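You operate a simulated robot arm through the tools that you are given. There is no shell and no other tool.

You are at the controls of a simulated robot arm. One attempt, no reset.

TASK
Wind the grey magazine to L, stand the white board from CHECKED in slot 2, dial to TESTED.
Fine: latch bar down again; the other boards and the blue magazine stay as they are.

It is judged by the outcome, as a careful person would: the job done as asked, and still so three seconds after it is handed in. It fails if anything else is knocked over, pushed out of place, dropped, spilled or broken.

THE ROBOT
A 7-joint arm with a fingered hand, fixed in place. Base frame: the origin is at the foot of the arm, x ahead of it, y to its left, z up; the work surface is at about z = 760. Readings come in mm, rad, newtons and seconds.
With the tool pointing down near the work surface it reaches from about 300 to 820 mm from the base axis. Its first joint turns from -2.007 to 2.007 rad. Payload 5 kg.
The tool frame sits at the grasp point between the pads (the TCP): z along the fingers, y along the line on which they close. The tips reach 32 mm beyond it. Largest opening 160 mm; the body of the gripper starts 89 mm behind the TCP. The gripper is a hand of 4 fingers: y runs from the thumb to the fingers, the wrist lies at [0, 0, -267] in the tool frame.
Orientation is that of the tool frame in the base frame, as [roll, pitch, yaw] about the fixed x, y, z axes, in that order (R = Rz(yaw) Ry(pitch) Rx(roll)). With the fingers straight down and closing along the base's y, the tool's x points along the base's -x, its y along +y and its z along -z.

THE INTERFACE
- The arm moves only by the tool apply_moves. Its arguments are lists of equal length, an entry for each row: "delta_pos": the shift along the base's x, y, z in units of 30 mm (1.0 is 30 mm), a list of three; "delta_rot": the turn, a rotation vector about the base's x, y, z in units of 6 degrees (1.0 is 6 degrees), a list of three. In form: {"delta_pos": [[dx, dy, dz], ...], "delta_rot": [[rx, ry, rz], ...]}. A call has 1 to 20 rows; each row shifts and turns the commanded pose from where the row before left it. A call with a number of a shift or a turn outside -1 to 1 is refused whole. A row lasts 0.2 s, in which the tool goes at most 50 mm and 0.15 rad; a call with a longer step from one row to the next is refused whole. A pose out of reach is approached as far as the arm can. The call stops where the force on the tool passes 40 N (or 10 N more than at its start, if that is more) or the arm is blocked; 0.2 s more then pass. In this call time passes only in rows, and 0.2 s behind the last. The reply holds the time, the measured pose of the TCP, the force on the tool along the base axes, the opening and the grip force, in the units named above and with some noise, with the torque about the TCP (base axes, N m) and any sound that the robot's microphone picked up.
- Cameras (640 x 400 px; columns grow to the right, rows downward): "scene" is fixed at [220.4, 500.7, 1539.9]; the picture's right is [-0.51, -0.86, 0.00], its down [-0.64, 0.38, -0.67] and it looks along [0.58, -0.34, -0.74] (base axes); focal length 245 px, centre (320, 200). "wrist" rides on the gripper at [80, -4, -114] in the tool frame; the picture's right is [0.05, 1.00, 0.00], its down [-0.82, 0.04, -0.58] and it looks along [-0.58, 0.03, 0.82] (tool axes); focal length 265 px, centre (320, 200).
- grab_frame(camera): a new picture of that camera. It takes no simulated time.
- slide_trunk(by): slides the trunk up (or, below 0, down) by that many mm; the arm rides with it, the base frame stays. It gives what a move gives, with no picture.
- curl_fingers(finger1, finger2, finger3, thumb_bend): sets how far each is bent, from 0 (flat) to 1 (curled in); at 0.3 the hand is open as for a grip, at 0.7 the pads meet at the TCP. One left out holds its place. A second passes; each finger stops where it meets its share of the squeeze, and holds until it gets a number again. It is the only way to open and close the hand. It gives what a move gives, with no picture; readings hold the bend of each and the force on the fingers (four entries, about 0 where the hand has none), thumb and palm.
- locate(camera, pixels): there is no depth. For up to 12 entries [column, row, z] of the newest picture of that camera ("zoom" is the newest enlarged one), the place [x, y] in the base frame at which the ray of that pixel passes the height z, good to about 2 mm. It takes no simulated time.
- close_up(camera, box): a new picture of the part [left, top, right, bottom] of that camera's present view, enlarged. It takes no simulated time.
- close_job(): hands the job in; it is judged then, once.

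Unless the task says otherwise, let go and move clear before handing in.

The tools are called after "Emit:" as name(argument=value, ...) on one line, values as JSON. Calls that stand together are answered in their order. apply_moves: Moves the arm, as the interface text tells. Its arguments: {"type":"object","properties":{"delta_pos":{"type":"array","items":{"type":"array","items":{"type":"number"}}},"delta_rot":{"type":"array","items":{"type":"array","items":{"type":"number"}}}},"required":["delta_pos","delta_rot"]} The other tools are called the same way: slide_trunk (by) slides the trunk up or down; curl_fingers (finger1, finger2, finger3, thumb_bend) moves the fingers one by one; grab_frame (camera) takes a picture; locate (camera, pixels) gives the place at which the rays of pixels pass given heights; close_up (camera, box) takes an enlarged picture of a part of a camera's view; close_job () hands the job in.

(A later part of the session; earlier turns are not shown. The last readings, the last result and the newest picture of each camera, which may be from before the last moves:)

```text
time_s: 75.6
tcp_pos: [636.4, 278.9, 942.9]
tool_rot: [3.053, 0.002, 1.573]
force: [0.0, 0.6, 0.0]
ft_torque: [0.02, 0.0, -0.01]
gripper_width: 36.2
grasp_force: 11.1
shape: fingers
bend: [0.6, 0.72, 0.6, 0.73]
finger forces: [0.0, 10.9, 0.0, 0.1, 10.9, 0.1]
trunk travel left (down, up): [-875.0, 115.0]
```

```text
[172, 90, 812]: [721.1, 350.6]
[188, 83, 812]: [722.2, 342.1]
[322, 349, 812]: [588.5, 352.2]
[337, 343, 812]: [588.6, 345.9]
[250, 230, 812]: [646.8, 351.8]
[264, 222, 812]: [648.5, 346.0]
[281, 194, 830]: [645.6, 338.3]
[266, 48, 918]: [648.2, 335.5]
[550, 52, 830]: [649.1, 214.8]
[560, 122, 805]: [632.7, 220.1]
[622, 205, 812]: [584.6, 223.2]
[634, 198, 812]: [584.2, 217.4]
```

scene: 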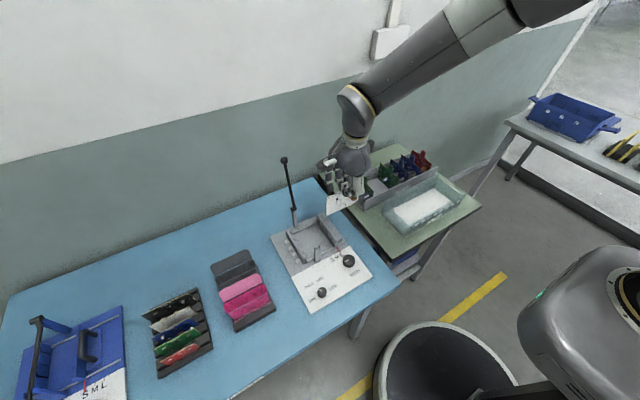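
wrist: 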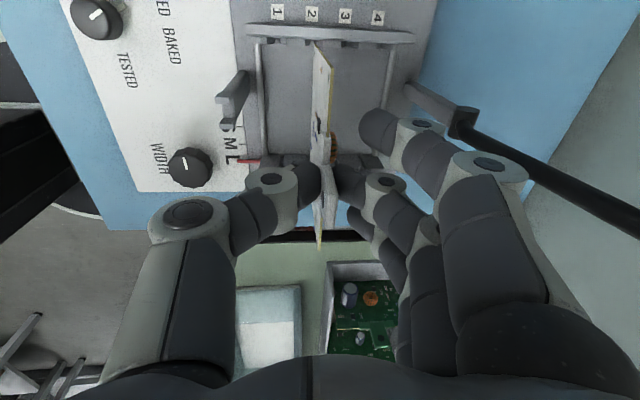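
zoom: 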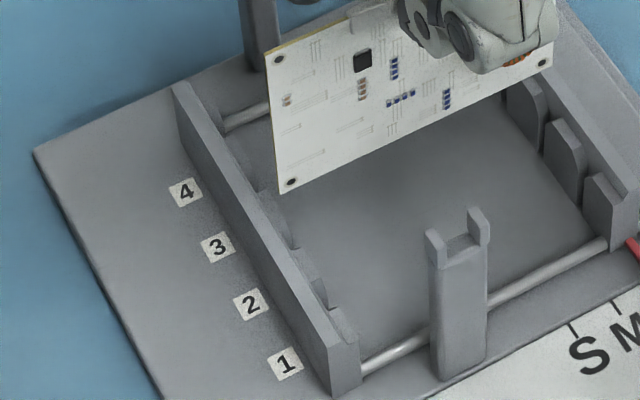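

Wrist and scene disagree by a few mm about the far side, so I'll look closer at the moving wall end in the scene view before lowering.

Emit:
close_up(camera="scene", box=[318, 212, 342, 236])

Emit:
close_up(camera="scene", box=[290, 222, 320, 252])

Emit:
close_up(camera="wrist", box=[240, 130, 330, 190])

```text
16.00 times, centred on (330, 224) of scene
```

zoom: 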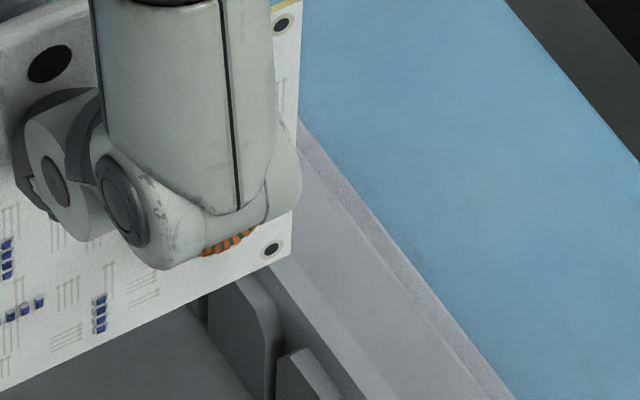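

```text
13.33 times, centred on (305, 237) of scene
```

zoom: 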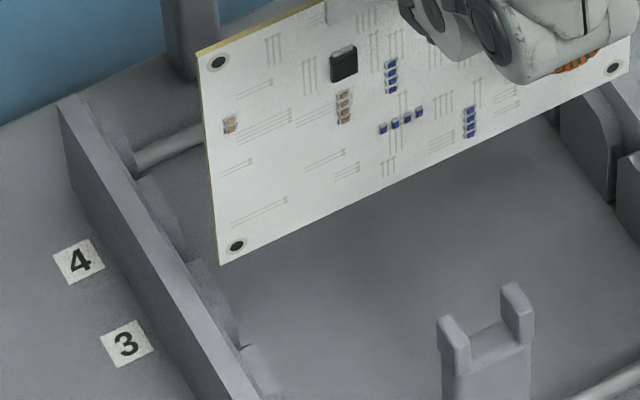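

```text
6.67 times, centred on (285, 160) of wrist
```

zoom: 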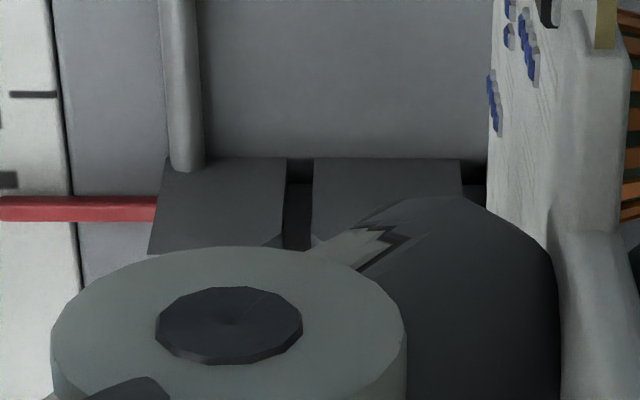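

Emit:
locate(camera="zoom", pixels=[[488, 100, 828], [487, 190, 828], [475, 165, 768], [475, 165, 780], [475, 195, 800], [299, 165, 768], [299, 195, 780], [299, 235, 800], [220, 160, 768], [390, 160, 768], [150, 250, 812], [150, 250, 800]])

```text
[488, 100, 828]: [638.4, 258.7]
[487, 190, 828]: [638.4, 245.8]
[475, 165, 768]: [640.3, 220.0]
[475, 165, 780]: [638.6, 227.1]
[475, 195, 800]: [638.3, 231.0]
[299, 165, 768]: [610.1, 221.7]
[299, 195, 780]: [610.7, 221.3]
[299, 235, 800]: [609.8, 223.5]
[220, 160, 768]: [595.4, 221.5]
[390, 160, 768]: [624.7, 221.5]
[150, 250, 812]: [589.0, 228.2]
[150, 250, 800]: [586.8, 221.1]
```

Combining the views: slot bottoms are about y≈218 and ≈341, the board spans ≈219–339.5, and in x it is within ~1 mm of slot 2. I'll shift +0.8 mm in y and lower gently, watching forces.

Emit:
apply_moves(delta_pos=[[0.01, 0.027, -0.15], [0, 0, -0.17], [0, 0, -0.17]], delta_rot=[[0, 0, 0], [0, 0, 0], [0, 0, 0]])

Emit:
close_up(camera="wrist", box=[280, 20, 350, 90])

Emit:
close_up(camera="scene", box=[283, 205, 343, 265])

```text
time_s: 76.4
tcp_pos: [635.1, 281.2, 927.8]
tool_rot: [3.054, -0.001, 1.569]
force: [-0.4, 0.6, -1.9]
ft_torque: [0.02, -0.01, 0.0]
gripper_width: 36.1
grasp_force: 10.5
shape: fingers
bend: [0.6, 0.72, 0.6, 0.73]
finger forces: [0.1, 10.9, 0.0, 0.0, 11.0, 0.0]
trunk travel left (down, up): [-875.0, 115.0]
```

```text
5.71 times, centred on (315, 55) of wrist
```

zoom: 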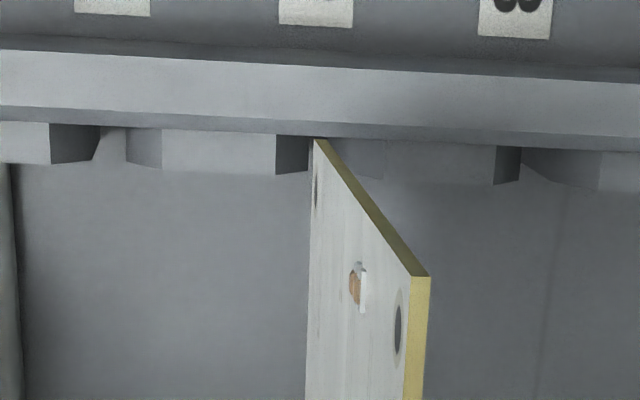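

```text
6.67 times, centred on (313, 235) of scene
```

zoom: 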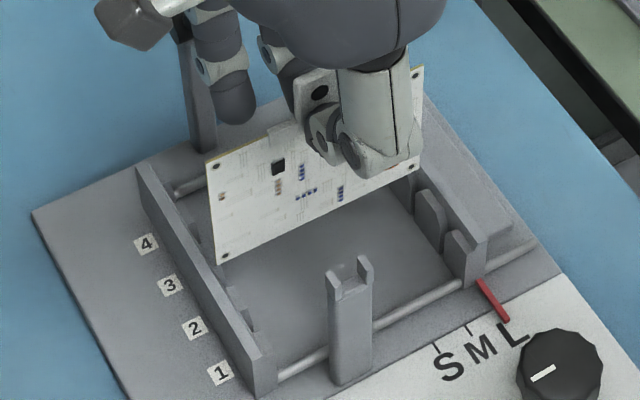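

The near lower corner (zoom (320,140)) sits right at slot 2's gap with ~2 mm to the wall. Continuing down gently.

Emit:
apply_moves(delta_pos=[[0, 0, -0.1], [0, 0, -0.1], [0, 0, -0.1], [0, 0, -0.1]], delta_rot=[[0, 0, 0], [0, 0, 0], [0, 0, 0], [0, 0, 0]])

Emit:
close_up(camera="wrist", box=[280, 20, 350, 90])

Emit:
close_up(camera="scene", box=[283, 205, 343, 265])

Emit:
close_up(camera="wrist", box=[240, 130, 330, 190])

```text
time_s: 77.4
tcp_pos: [635.4, 282.3, 915.1]
tool_rot: [3.052, 0.001, 1.572]
force: [-0.4, 0.1, -0.4]
ft_torque: [-0.01, -0.01, 0.02]
gripper_width: 36.1
grasp_force: 10.9
shape: fingers
bend: [0.6, 0.72, 0.6, 0.73]
finger forces: [0.0, 10.9, 0.1, 0.0, 10.9, 0.0]
trunk travel left (down, up): [-875.0, 115.0]
```

```text
5.71 times, centred on (315, 55) of wrist
```

zoom: 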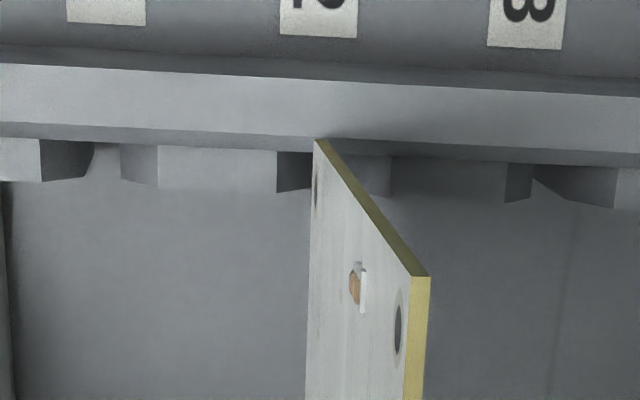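

```text
6.67 times, centred on (313, 235) of scene
```

zoom: 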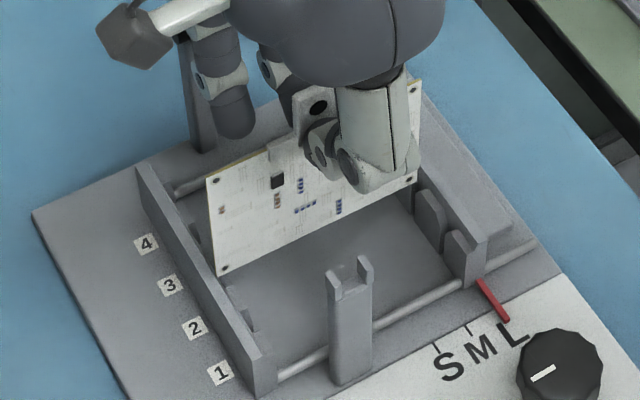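

```text
6.67 times, centred on (285, 160) of wrist
```

zoom: 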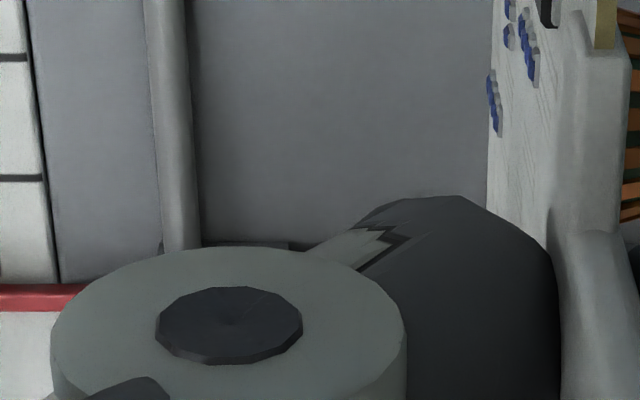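

Emit:
close_up(camera="wrist", box=[295, 25, 345, 75])

Emit:
locate(camera="zoom", pixels=[[320, 200, 802]])

```text
8.00 times, centred on (320, 50) of wrist
```

zoom: 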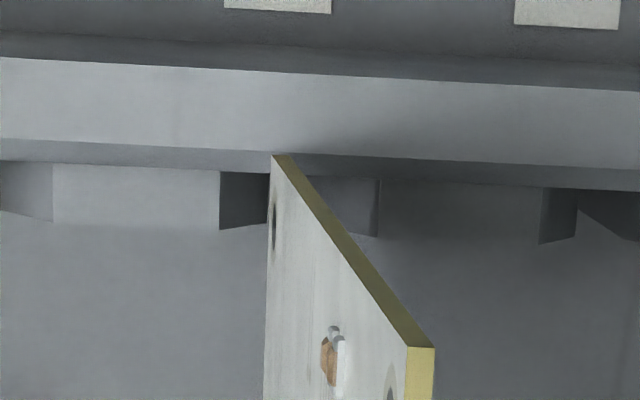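

```text
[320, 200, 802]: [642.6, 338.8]
```

Emit:
locate(camera="zoom", pixels=[[282, 155, 804], [260, 172, 806], [260, 146, 812], [136, 224, 800], [420, 350, 890], [136, 165, 806]])

Emit:
close_up(camera="scene", box=[313, 212, 343, 242])

```text
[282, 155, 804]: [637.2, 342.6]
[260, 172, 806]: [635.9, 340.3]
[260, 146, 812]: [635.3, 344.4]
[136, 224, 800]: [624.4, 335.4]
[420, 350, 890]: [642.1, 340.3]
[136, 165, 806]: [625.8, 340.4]
```

```text
13.33 times, centred on (328, 227) of scene
```

zoom: 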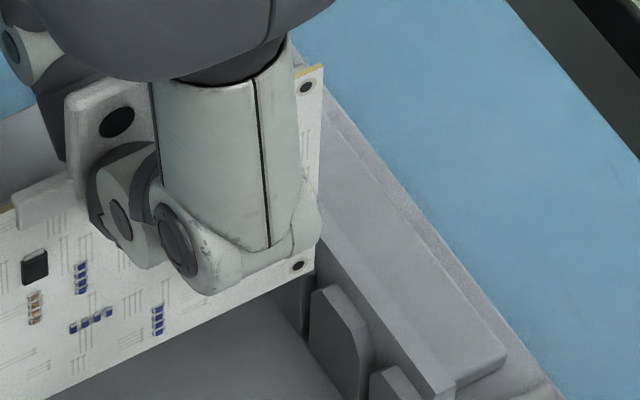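

The near corner (zoom (282,155)) is about 2 mm too far into the chamfer on the fixed side, and ~0.6 mm low in x. I'll shift −1.6 mm in y and +0.5 mm in x before going lower.

Emit:
apply_moves(delta_pos=[[0.017, -0.053, 0.03], [0, 0, 0]], delta_rot=[[0, 0, 0], [0, 0, 0]])

Emit:
close_up(camera="wrist", box=[295, 25, 345, 75])

Emit:
close_up(camera="scene", box=[313, 212, 343, 242])

```text
time_s: 78.0
tcp_pos: [634.7, 280.1, 917.4]
tool_rot: [3.056, -0.001, 1.572]
force: [0.4, -0.4, 0.2]
ft_torque: [0.0, -0.01, -0.02]
gripper_width: 36.2
grasp_force: 10.6
shape: fingers
bend: [0.6, 0.72, 0.6, 0.73]
finger forces: [0.0, 10.9, 0.1, 0.0, 10.9, 0.0]
trunk travel left (down, up): [-875.0, 115.0]
```

```text
8.00 times, centred on (320, 50) of wrist
```

zoom: 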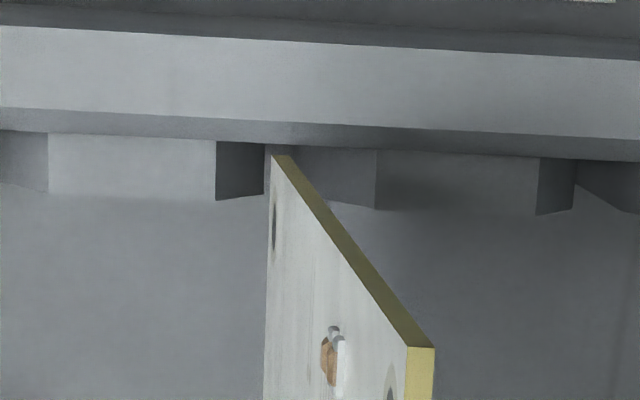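

```text
13.33 times, centred on (328, 227) of scene
```

zoom: 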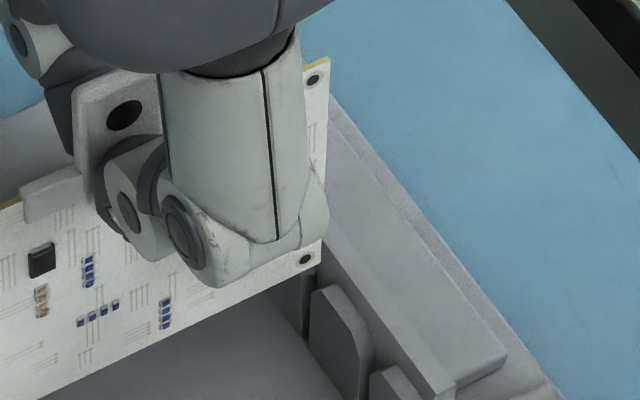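

The near corner now sits just inside slot 2 (gap cols 265–297, corner at 272–292). Lowering in small steps with force checks.

Emit:
apply_moves(delta_pos=[[0, 0, -0.1], [0, 0, -0.1], [0, 0, -0.1], [0, 0, -0.1]], delta_rot=[[0, 0, 0], [0, 0, 0], [0, 0, 0], [0, 0, 0]])

Emit:
close_up(camera="wrist", box=[295, 25, 345, 75])

Emit:
close_up(camera="scene", box=[313, 212, 343, 242])

```text
time_s: 79.0
tcp_pos: [634.1, 279.9, 904.2]
tool_rot: [3.055, 0.002, 1.571]
force: [0.1, -0.2, -0.7]
ft_torque: [0.0, -0.01, -0.03]
gripper_width: 36.0
grasp_force: 11.1
shape: fingers
bend: [0.6, 0.72, 0.6, 0.73]
finger forces: [0.0, 10.9, 0.0, 0.1, 10.9, 0.1]
trunk travel left (down, up): [-875.0, 115.0]
```

```text
8.00 times, centred on (320, 50) of wrist
```

zoom: 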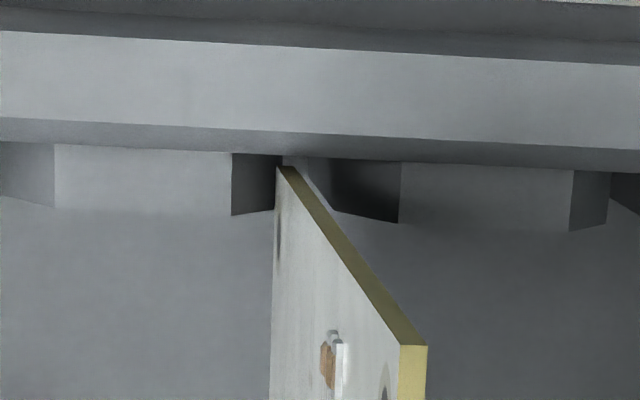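

```text
13.33 times, centred on (328, 227) of scene
```

zoom: 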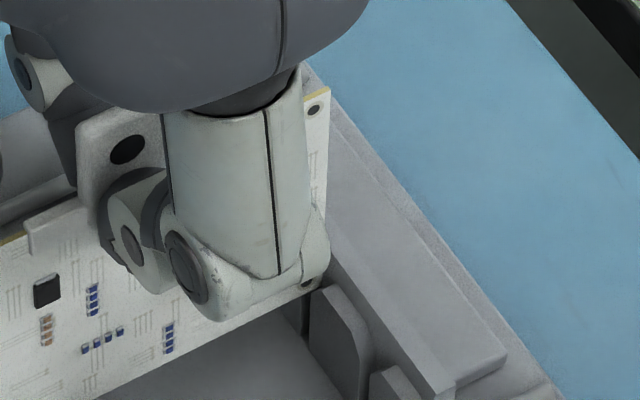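

No contact force yet at z≈904. Continuing down in fine steps.

Emit:
apply_moves(delta_pos=[[0, 0, -0.1], [0, 0, -0.1], [0, 0, -0.1]], delta_rot=[[0, 0, 0], [0, 0, 0], [0, 0, 0]])

Emit:
close_up(camera="wrist", box=[295, 25, 345, 75])

Emit:
close_up(camera="scene", box=[283, 205, 343, 265])

```text
time_s: 79.8
tcp_pos: [636.9, 279.1, 896.1]
tool_rot: [3.052, 0.0, 1.572]
force: [0.5, 0.2, -0.1]
ft_torque: [0.0, -0.01, 0.05]
gripper_width: 36.4
grasp_force: 11.1
shape: fingers
bend: [0.6, 0.72, 0.6, 0.73]
finger forces: [0.0, 10.9, 0.1, 0.0, 10.9, 0.1]
trunk travel left (down, up): [-875.0, 115.0]
```

```text
8.00 times, centred on (320, 50) of wrist
```

zoom: 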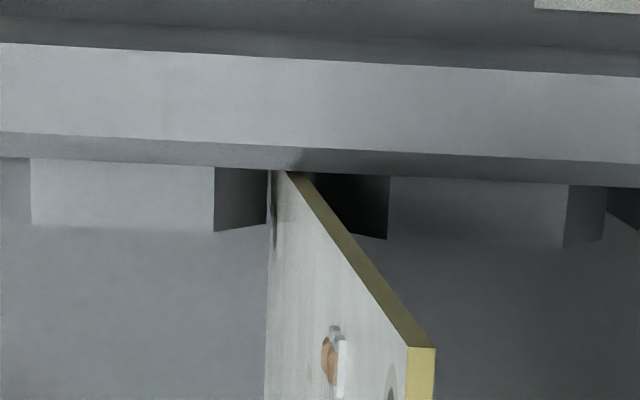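

```text
6.67 times, centred on (313, 235) of scene
```

zoom: 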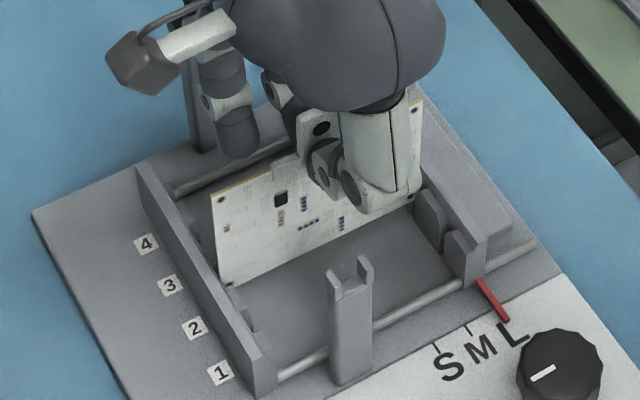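

The board's lower corner has gone into slot 2 with no resistance. Continuing.

Emit:
apply_moves(delta_pos=[[0, 0, -0.09], [0, 0, -0.09], [0, 0, -0.09]], delta_rot=[[0, 0, 0], [0, 0, 0], [0, 0, 0]])

Emit:
close_up(camera="wrist", box=[295, 25, 345, 75])

Emit:
close_up(camera="scene", box=[283, 205, 343, 265])

```text
time_s: 80.6
tcp_pos: [634.7, 279.0, 888.0]
tool_rot: [3.054, 0.0, 1.569]
force: [0.1, 0.1, -0.3]
ft_torque: [0.01, -0.05, -0.04]
gripper_width: 36.1
grasp_force: 10.2
shape: fingers
bend: [0.6, 0.72, 0.6, 0.73]
finger forces: [0.0, 10.9, 0.1, 0.0, 10.7, 0.0]
trunk travel left (down, up): [-875.0, 115.0]
```

```text
8.00 times, centred on (320, 50) of wrist
```

zoom: 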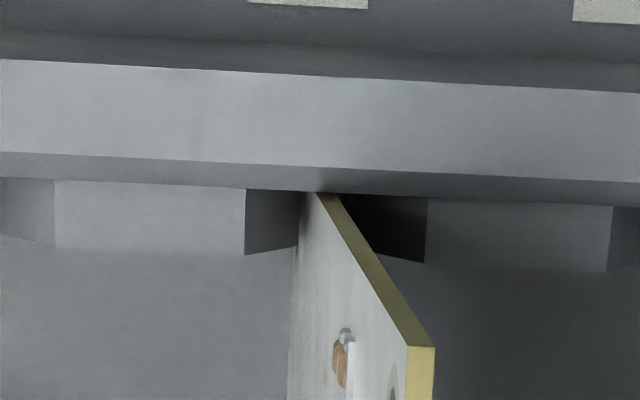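

```text
6.67 times, centred on (313, 235) of scene
```

zoom: 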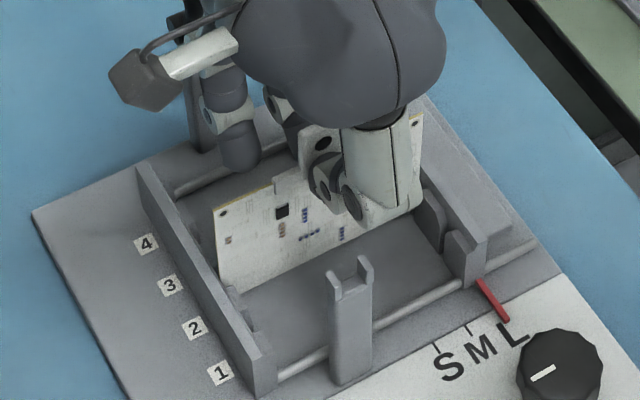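

Still free at z≈888; the board is visibly in the slot. Continuing toward the floor with small steps.

Emit:
apply_moves(delta_pos=[[0, 0, -0.08], [0, 0, -0.08], [0, 0, -0.08]], delta_rot=[[0, 0, 0], [0, 0, 0], [0, 0, 0]])

Emit:
close_up(camera="wrist", box=[295, 25, 345, 75])

Emit:
close_up(camera="scene", box=[283, 205, 343, 265])

```text
time_s: 81.4
tcp_pos: [635.4, 278.7, 880.3]
tool_rot: [3.051, -0.002, 1.569]
force: [0.1, -0.1, -0.2]
ft_torque: [0.06, 0.0, -0.04]
gripper_width: 36.5
grasp_force: 11.0
shape: fingers
bend: [0.6, 0.72, 0.6, 0.73]
finger forces: [0.1, 10.8, 0.0, 0.0, 10.8, 0.1]
trunk travel left (down, up): [-875.0, 115.0]
```

```text
8.00 times, centred on (320, 50) of wrist
```

zoom: 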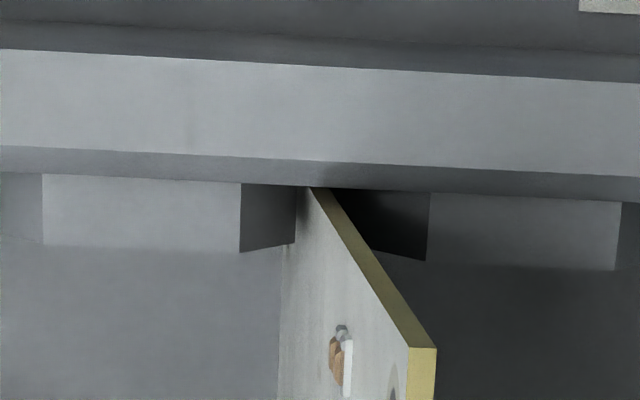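

```text
6.67 times, centred on (313, 235) of scene
```

zoom: 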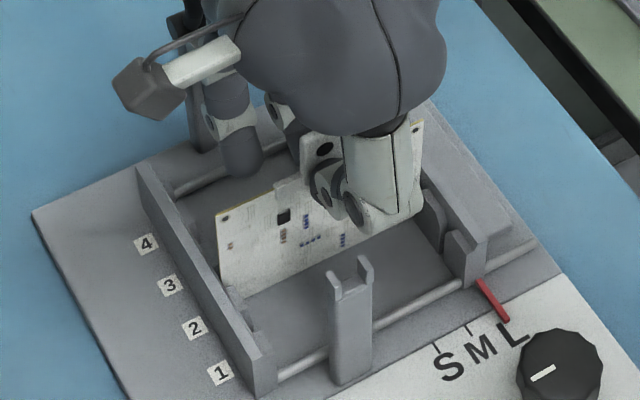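

Emit:
apply_moves(delta_pos=[[0, 0, -0.07], [0, 0, -0.07]], delta_rot=[[0, 0, 0], [0, 0, 0]])

Emit:
close_up(camera="scene", box=[283, 205, 343, 265])

```text
time_s: 82.0
tcp_pos: [635.5, 279.2, 875.3]
tool_rot: [3.052, 0.0, 1.571]
force: [0.3, 0.1, -1.6]
ft_torque: [0.0, 0.0, -0.02]
gripper_width: 36.4
grasp_force: 10.7
shape: fingers
bend: [0.6, 0.72, 0.6, 0.73]
finger forces: [0.0, 11.1, 0.0, 0.0, 10.8, 0.1]
trunk travel left (down, up): [-875.0, 115.0]
```

```text
6.67 times, centred on (313, 235) of scene
```

zoom: 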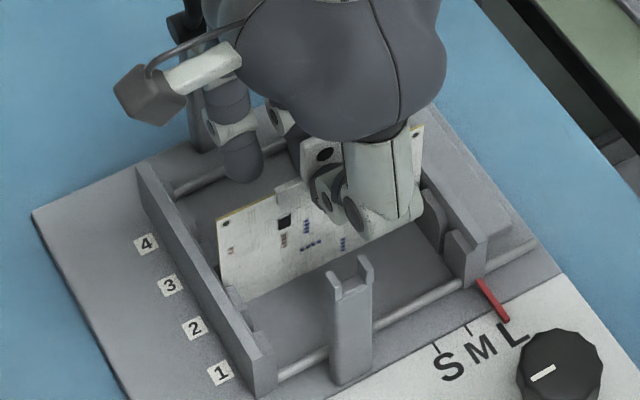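

Board's bottom edge still appears ~3 mm above the plate. A few more small steps.

Emit:
apply_moves(delta_pos=[[0, 0, -0.06], [0, 0, -0.06]], delta_rot=[[0, 0, 0], [0, 0, 0]])

Emit:
close_up(camera="scene", box=[283, 205, 343, 265])

Emit:
close_up(camera="wrist", box=[270, 20, 370, 120])

```text
time_s: 82.6
tcp_pos: [635.7, 280.1, 873.0]
tool_rot: [3.053, -0.002, 1.571]
force: [-0.3, 1.7, 6.4]
ft_torque: [0.0, -0.06, 0.01]
gripper_width: 35.9
grasp_force: 12.3
shape: fingers
bend: [0.6, 0.73, 0.6, 0.73]
finger forces: [0.1, 12.5, 0.0, 0.0, 12.4, 0.0]
trunk travel left (down, up): [-875.0, 115.0]
```

```text
6.67 times, centred on (313, 235) of scene
```

zoom: 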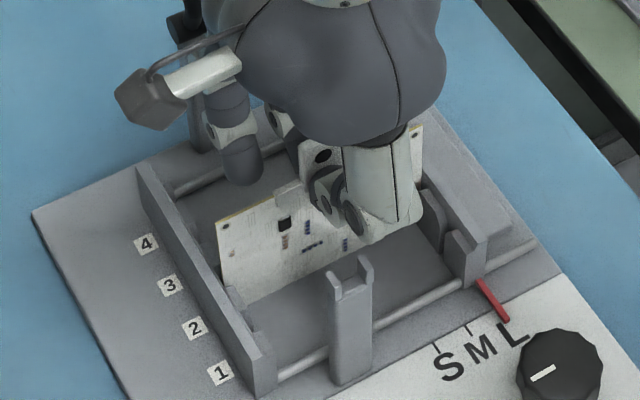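

```text
4.00 times, centred on (320, 70) of wrist
```

zoom: 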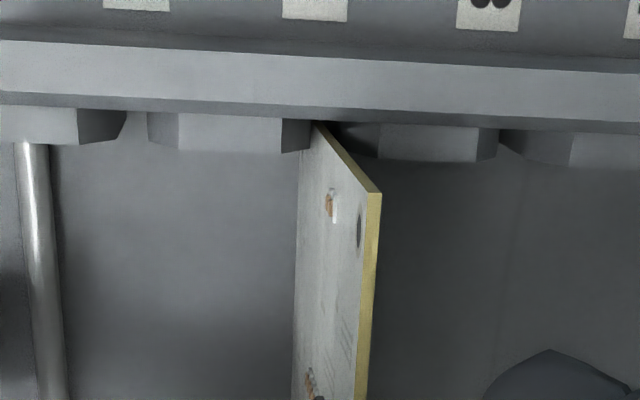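

Contact: +6.4 N at z=873, so the board's bottom is on the plate in slot 2. I'll relieve slightly and open the thumb and finger just enough to release.

Emit:
apply_moves(delta_pos=[[0, 0, 0.03]], delta_rot=[[0, 0, 0]])

Emit:
curl_fingers(finger2=0.67, thumb_bend=0.67)

Emit:
curl_fingers(finger2=0.61, thumb_bend=0.62)

Emit:
grab_frame(camera="wrist")

Emit:
close_up(camera="scene", box=[283, 205, 343, 265])

Emit:
close_up(camera="wrist", box=[250, 20, 390, 230])

```text
time_s: 83.0
tcp_pos: [635.4, 279.6, 872.7]
tool_rot: [3.052, 0.0, 1.569]
force: [0.6, 1.2, 5.1]
ft_torque: [0.01, -0.06, 0.0]
gripper_width: 36.1
grasp_force: 12.7
shape: fingers
bend: [0.6, 0.73, 0.6, 0.73]
finger forces: [0.0, 12.3, 0.1, 0.0, 12.1, 0.1]
trunk travel left (down, up): [-875.0, 115.0]
```

```text
time_s: 84.0
tcp_pos: [635.5, 278.4, 872.9]
tool_rot: [3.055, 0.0, 1.57]
force: [-0.1, 0.2, 0.3]
ft_torque: [0.01, 0.0, -0.01]
gripper_width: 41.8
grasp_force: 0.0
shape: fingers
bend: [0.6, 0.67, 0.6, 0.67]
finger forces: [0.0, 0.1, 0.0, 0.1, 0.0, 0.1]
trunk travel left (down, up): [-875.0, 115.0]
```

```text
time_s: 85.0
tcp_pos: [635.5, 279.2, 873.5]
tool_rot: [3.054, 0.0, 1.571]
force: [-0.3, -0.8, -1.4]
ft_torque: [0.02, 0.01, 0.0]
gripper_width: 50.1
grasp_force: 0.0
shape: fingers
bend: [0.6, 0.61, 0.6, 0.62]
finger forces: [0.0, 0.1, 0.0, 0.0, 0.0, 0.0]
trunk travel left (down, up): [-875.0, 115.0]
```

```text
taken
```

wrist: 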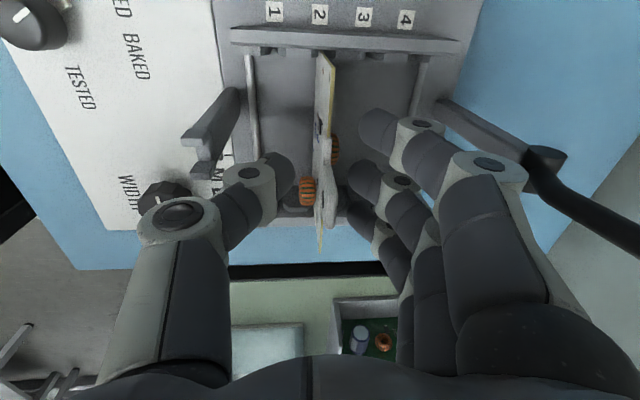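

```text
6.67 times, centred on (313, 235) of scene
```

zoom: 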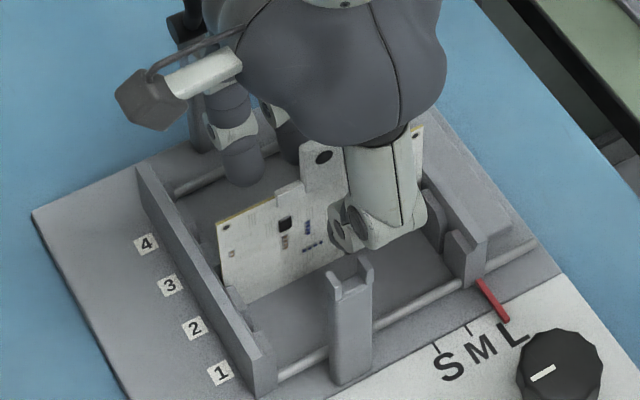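

```text
1.90 times, centred on (320, 125) of wrist
```

zoom: 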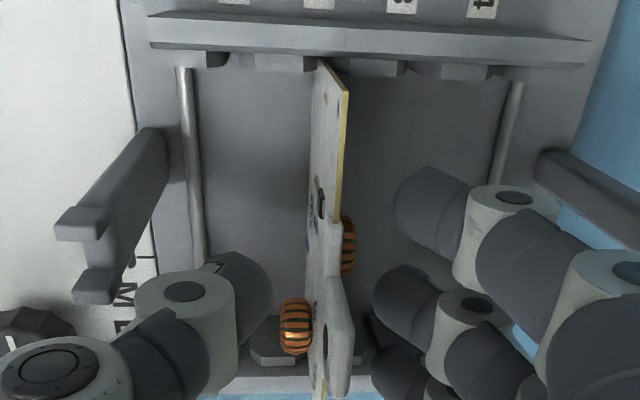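

The board stands by itself in slot 2 with thumb and finger clear. Lifting straight up now.

Emit:
apply_moves(delta_pos=[[0, 0, 0.3], [0, 0, 0.5], [0, 0, 0.7], [0, 0, 0.9], [0, 0, 0.9], [0, 0, 0.9]], delta_rot=[[0, 0, 0], [0, 0, 0], [0, 0, 0], [0, 0, 0], [0, 0, 0], [0, 0, 0]])

Emit:
grab_frame(camera="wrist")

Emit:
close_up(camera="wrist", box=[230, 20, 400, 190])

Emit:
close_up(camera="scene", box=[283, 205, 343, 265])

```text
time_s: 86.4
tcp_pos: [632.9, 280.4, 1000.7]
tool_rot: [3.055, 0.002, 1.57]
force: [0.5, 0.3, 0.3]
ft_torque: [0.02, -0.01, 0.0]
gripper_width: 49.8
grasp_force: 0.1
shape: fingers
bend: [0.6, 0.61, 0.6, 0.62]
finger forces: [0.1, 0.0, 0.0, 0.0, 0.0, 0.1]
trunk travel left (down, up): [-875.0, 115.0]
```

```text
taken
```

wrist: 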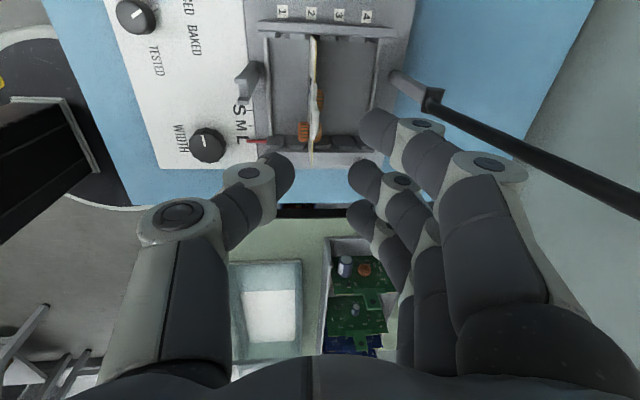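

```text
2.35 times, centred on (315, 105) of wrist
```

zoom: 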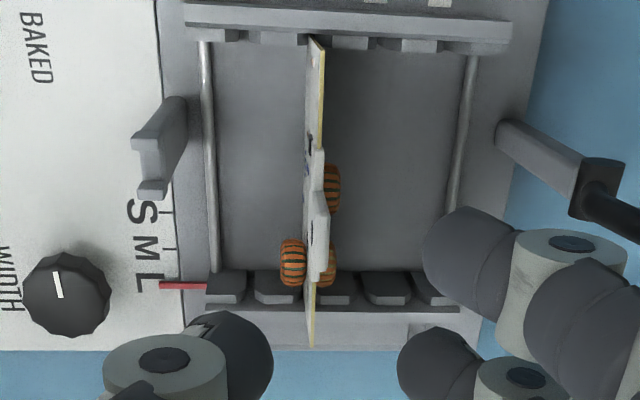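

```text
6.67 times, centred on (313, 235) of scene
```

zoom: 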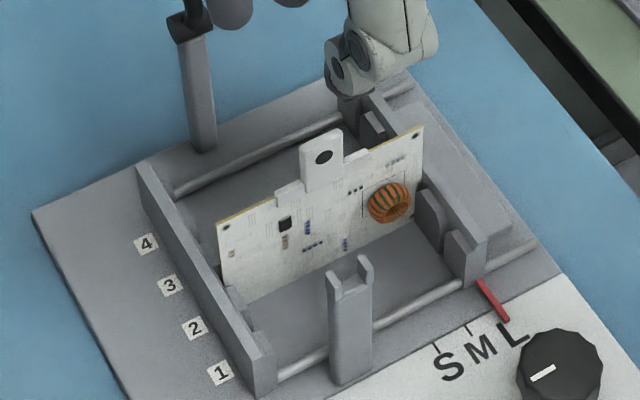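

The white board stands properly between ribs 2 and 3 on both walls (slot 2). Next the stage dial: I'll level the hand, move over to it and pre-rotate for a clockwise turn.

Emit:
apply_moves(delta_pos=[[-0.4, 0.1, 0], [-0.4, 0.1, 0], [-0.4, 0.15, 0], [-0.4, 0.15, 0], [-0.4, 0.15, 0], [-0.4, 0.15, 0], [-0.4, 0.15, 0], [-0.4, 0.15, 0], [-0.4, 0.15, 0], [-0.4, 0.15, 0], [-0.4, 0.15, 0], [-0.4, 0.15, 0], [-0.4, 0.15, 0], [-0.3, 0.15, 0], [0, 0.1, 0]], delta_rot=[[0, 0.42, 0], [0, 0.42, 0], [0, 0, 1], [0, 0, 1], [0, 0, 1], [0, 0, 1], [0, 0, 1], [0, 0, 1], [0, 0, 1], [0, 0, 1], [0, 0, 1], [0, 0, 1], [0, 0, 1], [0, 0, 1], [0, 0, 1]])

Emit:
apply_moves(delta_pos=[[0, 0, -0.5], [0, 0, -0.5], [0, 0, -0.5], [0, 0, -0.5]], delta_rot=[[0, 0, 1], [0, 0, 1], [0, 0, 0], [0, 0, 0]])

Emit:
grab_frame(camera="wrist")

Emit:
grab_frame(camera="scene")

```text
time_s: 89.6
tcp_pos: [472.0, 342.4, 999.3]
tool_rot: [-3.141, -0.001, 2.933]
force: [0.2, -0.3, -0.6]
ft_torque: [0.02, 0.0, 0.01]
gripper_width: 49.8
grasp_force: 0.0
shape: fingers
bend: [0.6, 0.61, 0.6, 0.62]
finger forces: [0.1, 0.1, 0.1, 0.0, 0.0, 0.1]
trunk travel left (down, up): [-875.0, 115.0]
```

```text
time_s: 90.6
tcp_pos: [469.9, 344.0, 940.8]
tool_rot: [-3.141, 0.0, 3.142]
force: [0.3, 0.2, -0.5]
ft_torque: [0.03, 0.03, -0.03]
gripper_width: 50.1
grasp_force: 0.0
shape: fingers
bend: [0.6, 0.61, 0.6, 0.62]
finger forces: [0.0, 0.0, 0.1, 0.0, 0.0, 0.0]
trunk travel left (down, up): [-875.0, 115.0]
```

```text
taken
```

wrist: 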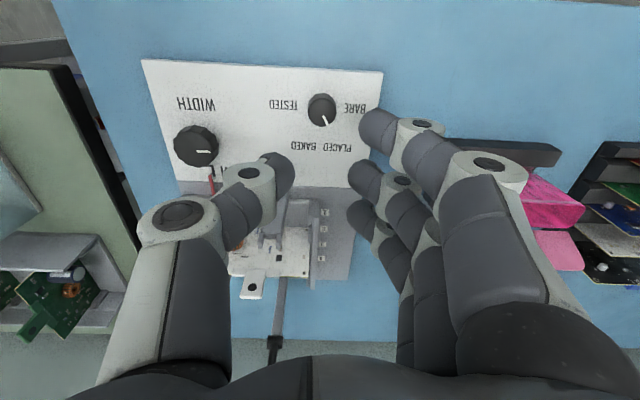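

```text
taken
```

scene: 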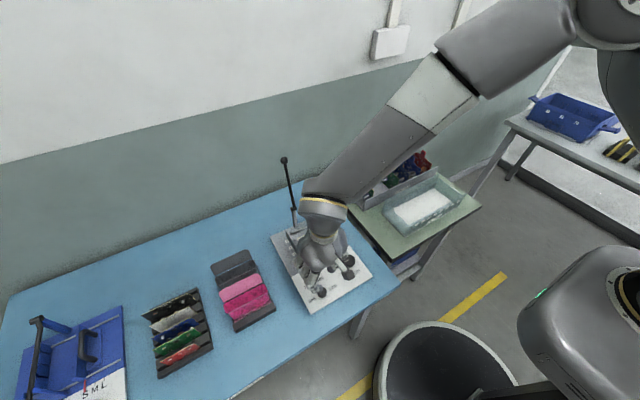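

The dial is at wrist (322,111), line toward PLACED. I'll measure its centre, height, and the TESTED direction.

Emit:
close_up(camera="wrist", box=[250, 70, 390, 170])

Emit:
locate(camera="zoom", pixels=[[330, 155, 795], [330, 155, 785], [356, 205, 795], [342, 178, 795], [335, 225, 770], [208, 137, 770], [505, 152, 770], [290, 300, 770], [445, 302, 770], [160, 145, 770]])

```text
4.00 times, centred on (320, 120) of wrist
```

zoom: 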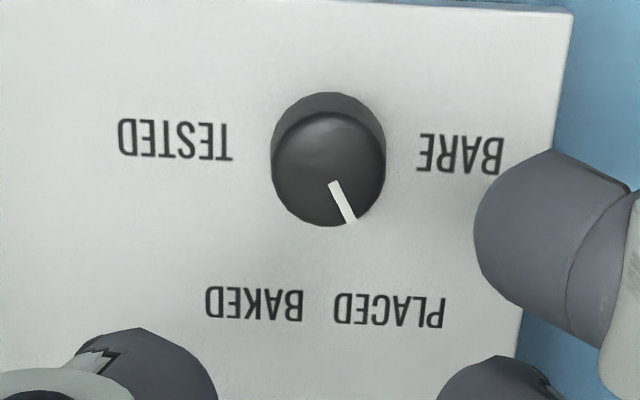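

```text
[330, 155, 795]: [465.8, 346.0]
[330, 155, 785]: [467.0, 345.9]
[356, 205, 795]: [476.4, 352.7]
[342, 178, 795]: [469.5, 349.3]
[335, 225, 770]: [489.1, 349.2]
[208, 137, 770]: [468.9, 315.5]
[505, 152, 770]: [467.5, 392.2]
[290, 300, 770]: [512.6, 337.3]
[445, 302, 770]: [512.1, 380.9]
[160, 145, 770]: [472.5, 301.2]
```

The dial axis is at (469.3, 345.8), top z≈795, line at +30° (PLACED); TESTED lies at −90°, so it needs 120° clockwise. Pre-rotating the hand +60° and descending part-way.

Emit:
apply_moves(delta_pos=[[0, 0.04, 0], [0, 0, 0], [0, 0, 0], [0, 0, 0], [0, 0, 0], [0, 0, 0], [0, 0, -0.4], [0, 0, -0.6], [0, 0, -0.8], [0, 0, -0.8]], delta_rot=[[0, 0, 1], [0, 0, 1], [0, 0, 1], [0, 0, 1], [0, 0, 1], [0, 0, 1], [0, 0, 1], [0, 0, 1], [0, 0, 1], [0, 0, 1]])

Emit:
grab_frame(camera="wrist")

Emit:
close_up(camera="wrist", box=[270, 90, 370, 190])

Emit:
locate(camera="zoom", pixels=[[320, 200, 795]])

```text
time_s: 92.8
tcp_pos: [471.3, 343.3, 861.8]
tool_rot: [-3.141, 0.001, -2.093]
force: [-0.1, 0.5, -0.2]
ft_torque: [0.0, 0.03, -0.01]
gripper_width: 49.7
grasp_force: 0.1
shape: fingers
bend: [0.6, 0.61, 0.6, 0.62]
finger forces: [0.0, 0.0, 0.0, 0.0, 0.0, 0.1]
trunk travel left (down, up): [-875.0, 115.0]
```

```text
taken
```

wrist: 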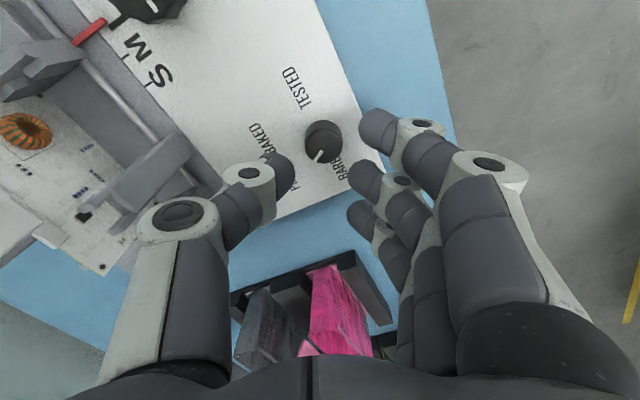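

```text
4.00 times, centred on (320, 140) of wrist
```

zoom: 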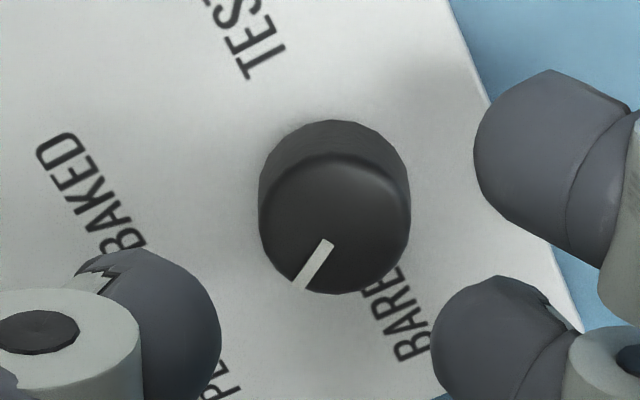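

```text
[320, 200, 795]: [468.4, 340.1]
```

Emit:
locate(camera="zoom", pixels=[[335, 220, 795], [259, 215, 795], [411, 215, 795], [335, 294, 795]])

```text
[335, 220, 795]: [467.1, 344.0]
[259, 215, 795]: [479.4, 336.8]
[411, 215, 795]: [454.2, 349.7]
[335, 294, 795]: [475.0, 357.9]
```

The dial centre is ~3 mm off toward −x from the grasp axis. I'll correct that and go down to grip height.

Emit:
apply_moves(delta_pos=[[-0.1, 0, -0.6], [0, 0, -0.6], [0, 0, -0.55]], delta_rot=[[0, 0, 0], [0, 0, 0], [0, 0, 0]])

Emit:
grab_frame(camera="wrist")

Emit:
close_up(camera="scene", box=[280, 230, 380, 320])

```text
time_s: 93.6
tcp_pos: [466.0, 343.8, 809.4]
tool_rot: [3.141, 0.0, -2.094]
force: [0.0, -0.2, 0.1]
ft_torque: [0.0, -0.02, 0.0]
gripper_width: 50.4
grasp_force: 0.2
shape: fingers
bend: [0.6, 0.61, 0.6, 0.62]
finger forces: [0.1, 0.0, 0.1, 0.0, 0.4, 0.0]
trunk travel left (down, up): [-875.0, 115.0]
```

```text
taken
```

wrist: 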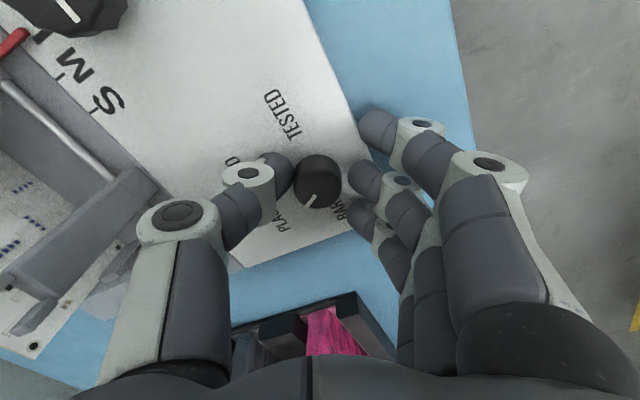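

```text
4.44 times, centred on (330, 275) of scene
```

zoom: 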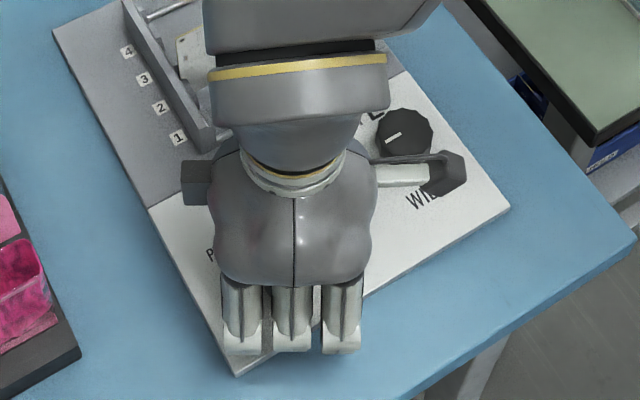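

The dial is centred at wrist (318,182) between thumb and middle finger. Closing to grip.

Emit:
curl_fingers(finger2=0.74, thumb_bend=0.74)

Emit:
grab_frame(camera="wrist")

```text
time_s: 94.6
tcp_pos: [467.4, 343.4, 808.3]
tool_rot: [3.141, -0.001, -2.096]
force: [6.8, -3.8, -2.9]
ft_torque: [0.17, 0.0, -0.04]
gripper_width: 47.4
grasp_force: 15.3
shape: fingers
bend: [0.6, 0.64, 0.61, 0.66]
finger forces: [0.1, 8.2, 5.2, 0.1, 17.1, 0.1]
trunk travel left (down, up): [-875.0, 115.0]
```

```text
taken
```

wrist: 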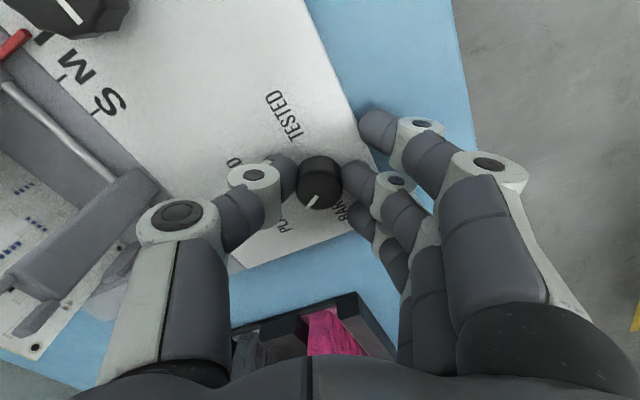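

Finger 3 reads 5 N of stray contact, so I'll open the two outer fingers slightly, then start the clockwise turn.

Emit:
curl_fingers(finger1=0.55, finger3=0.55)

Emit:
apply_moves(delta_pos=[[0, 0, 0], [0, 0, 0], [0, 0, 0], [0, 0, 0], [0, 0, 0]], delta_rot=[[0, 0, -1], [0, 0, -1], [0, 0, -1], [0, 0, -1], [0, 0, -1]])

Emit:
grab_frame(camera="wrist")

```text
time_s: 95.6
tcp_pos: [467.4, 343.4, 808.5]
tool_rot: [3.142, 0.001, -2.096]
force: [9.2, -6.3, -2.0]
ft_torque: [0.24, -0.02, -0.12]
gripper_width: 55.8
grasp_force: 16.5
shape: fingers
bend: [0.55, 0.64, 0.6, 0.66]
finger forces: [0.1, 8.2, 7.9, 0.1, 16.7, 0.0]
trunk travel left (down, up): [-875.0, 115.0]
```

```text
time_s: 96.8
tcp_pos: [465.0, 344.2, 810.8]
tool_rot: [-3.141, -0.002, -2.619]
force: [-1.3, -5.6, -0.8]
ft_torque: [0.72, 0.11, 0.22]
gripper_width: 55.5
grasp_force: 18.0
shape: fingers
bend: [0.55, 0.64, 0.56, 0.66]
finger forces: [0.0, 8.3, 14.2, 0.0, 14.4, 0.1]
trunk travel left (down, up): [-875.0, 115.0]
```

```text
taken
```

wrist: 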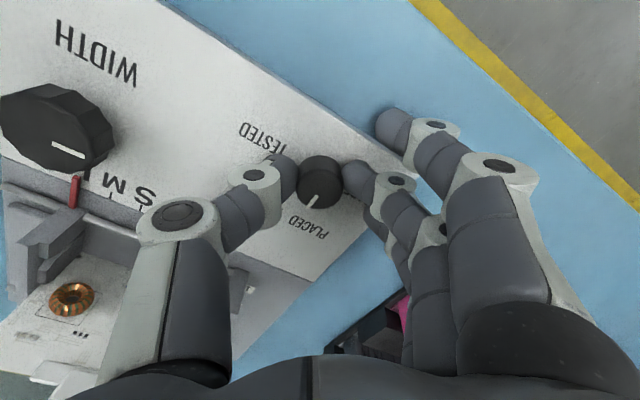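

Finger 3 seems to be pressing on the panel (force 14 N, torque 0.72 N m), so I'm slightly too low. I'll raise 4 mm and curl the outer fingers up, then look at the dial.

Emit:
apply_moves(delta_pos=[[0, 0, 0.13]], delta_rot=[[0, 0, 0]])

Emit:
curl_fingers(finger1=0.6, finger3=0.6)

Emit:
close_up(camera="wrist", box=[240, 110, 400, 250])

Emit:
close_up(camera="scene", box=[280, 230, 380, 320])

```text
time_s: 97.2
tcp_pos: [466.7, 342.2, 813.2]
tool_rot: [-3.14, -0.004, -2.618]
force: [-0.5, -5.5, -16.1]
ft_torque: [-0.09, 0.06, -0.01]
gripper_width: 54.9
grasp_force: 10.3
shape: fingers
bend: [0.55, 0.63, 0.55, 0.67]
finger forces: [0.0, 8.8, 0.0, 0.0, 12.7, 0.0]
trunk travel left (down, up): [-875.0, 115.0]
```

```text
time_s: 98.2
tcp_pos: [467.1, 344.3, 813.7]
tool_rot: [-3.141, -0.003, -2.618]
force: [-5.4, -12.1, -16.0]
ft_torque: [-0.18, 0.15, -0.01]
gripper_width: 46.6
grasp_force: 11.8
shape: fingers
bend: [0.6, 0.63, 0.6, 0.67]
finger forces: [0.0, 8.5, 0.0, 0.0, 15.8, 0.0]
trunk travel left (down, up): [-875.0, 115.0]
```

```text
2.86 times, centred on (320, 180) of wrist
```

zoom: 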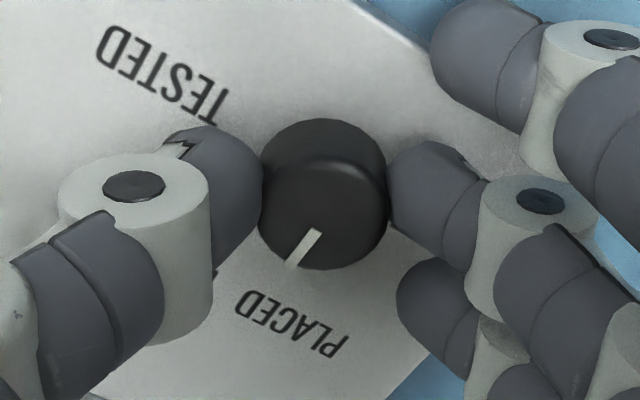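

```text
4.44 times, centred on (330, 275) of scene
```

zoom: 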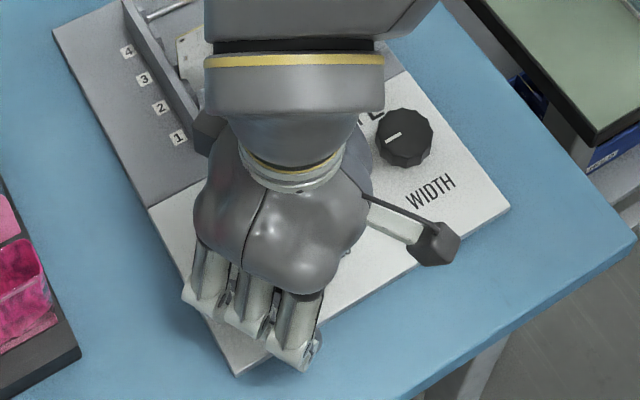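

The dial has followed the hand (line now between PLACED and BAKED). The pull is −16 N vertically after raising, so I'll relax and re-grip at this height before continuing.

Emit:
curl_fingers(finger2=0.6, thumb_bend=0.6)

Emit:
curl_fingers(finger2=0.74, thumb_bend=0.74)

Emit:
close_up(camera="wrist", box=[240, 110, 400, 250])

```text
time_s: 99.2
tcp_pos: [467.4, 344.6, 813.8]
tool_rot: [-3.141, 0.001, -2.62]
force: [-0.9, 0.7, -0.8]
ft_torque: [-0.03, 0.0, 0.02]
gripper_width: 53.4
grasp_force: 0.0
shape: fingers
bend: [0.6, 0.6, 0.6, 0.6]
finger forces: [0.1, 0.0, 0.0, 0.0, 0.0, 0.0]
trunk travel left (down, up): [-875.0, 115.0]
```

```text
time_s: 100.2
tcp_pos: [466.7, 344.4, 813.9]
tool_rot: [-3.141, -0.001, -2.621]
force: [4.6, -7.1, -7.7]
ft_torque: [-0.03, -0.03, -0.03]
gripper_width: 46.6
grasp_force: 11.4
shape: fingers
bend: [0.6, 0.64, 0.6, 0.67]
finger forces: [0.0, 8.3, 0.0, 0.0, 16.6, 0.0]
trunk travel left (down, up): [-875.0, 115.0]
```

```text
2.86 times, centred on (320, 180) of wrist
```

zoom: 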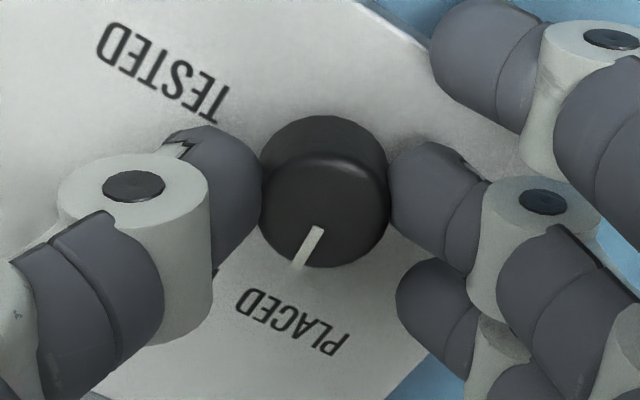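

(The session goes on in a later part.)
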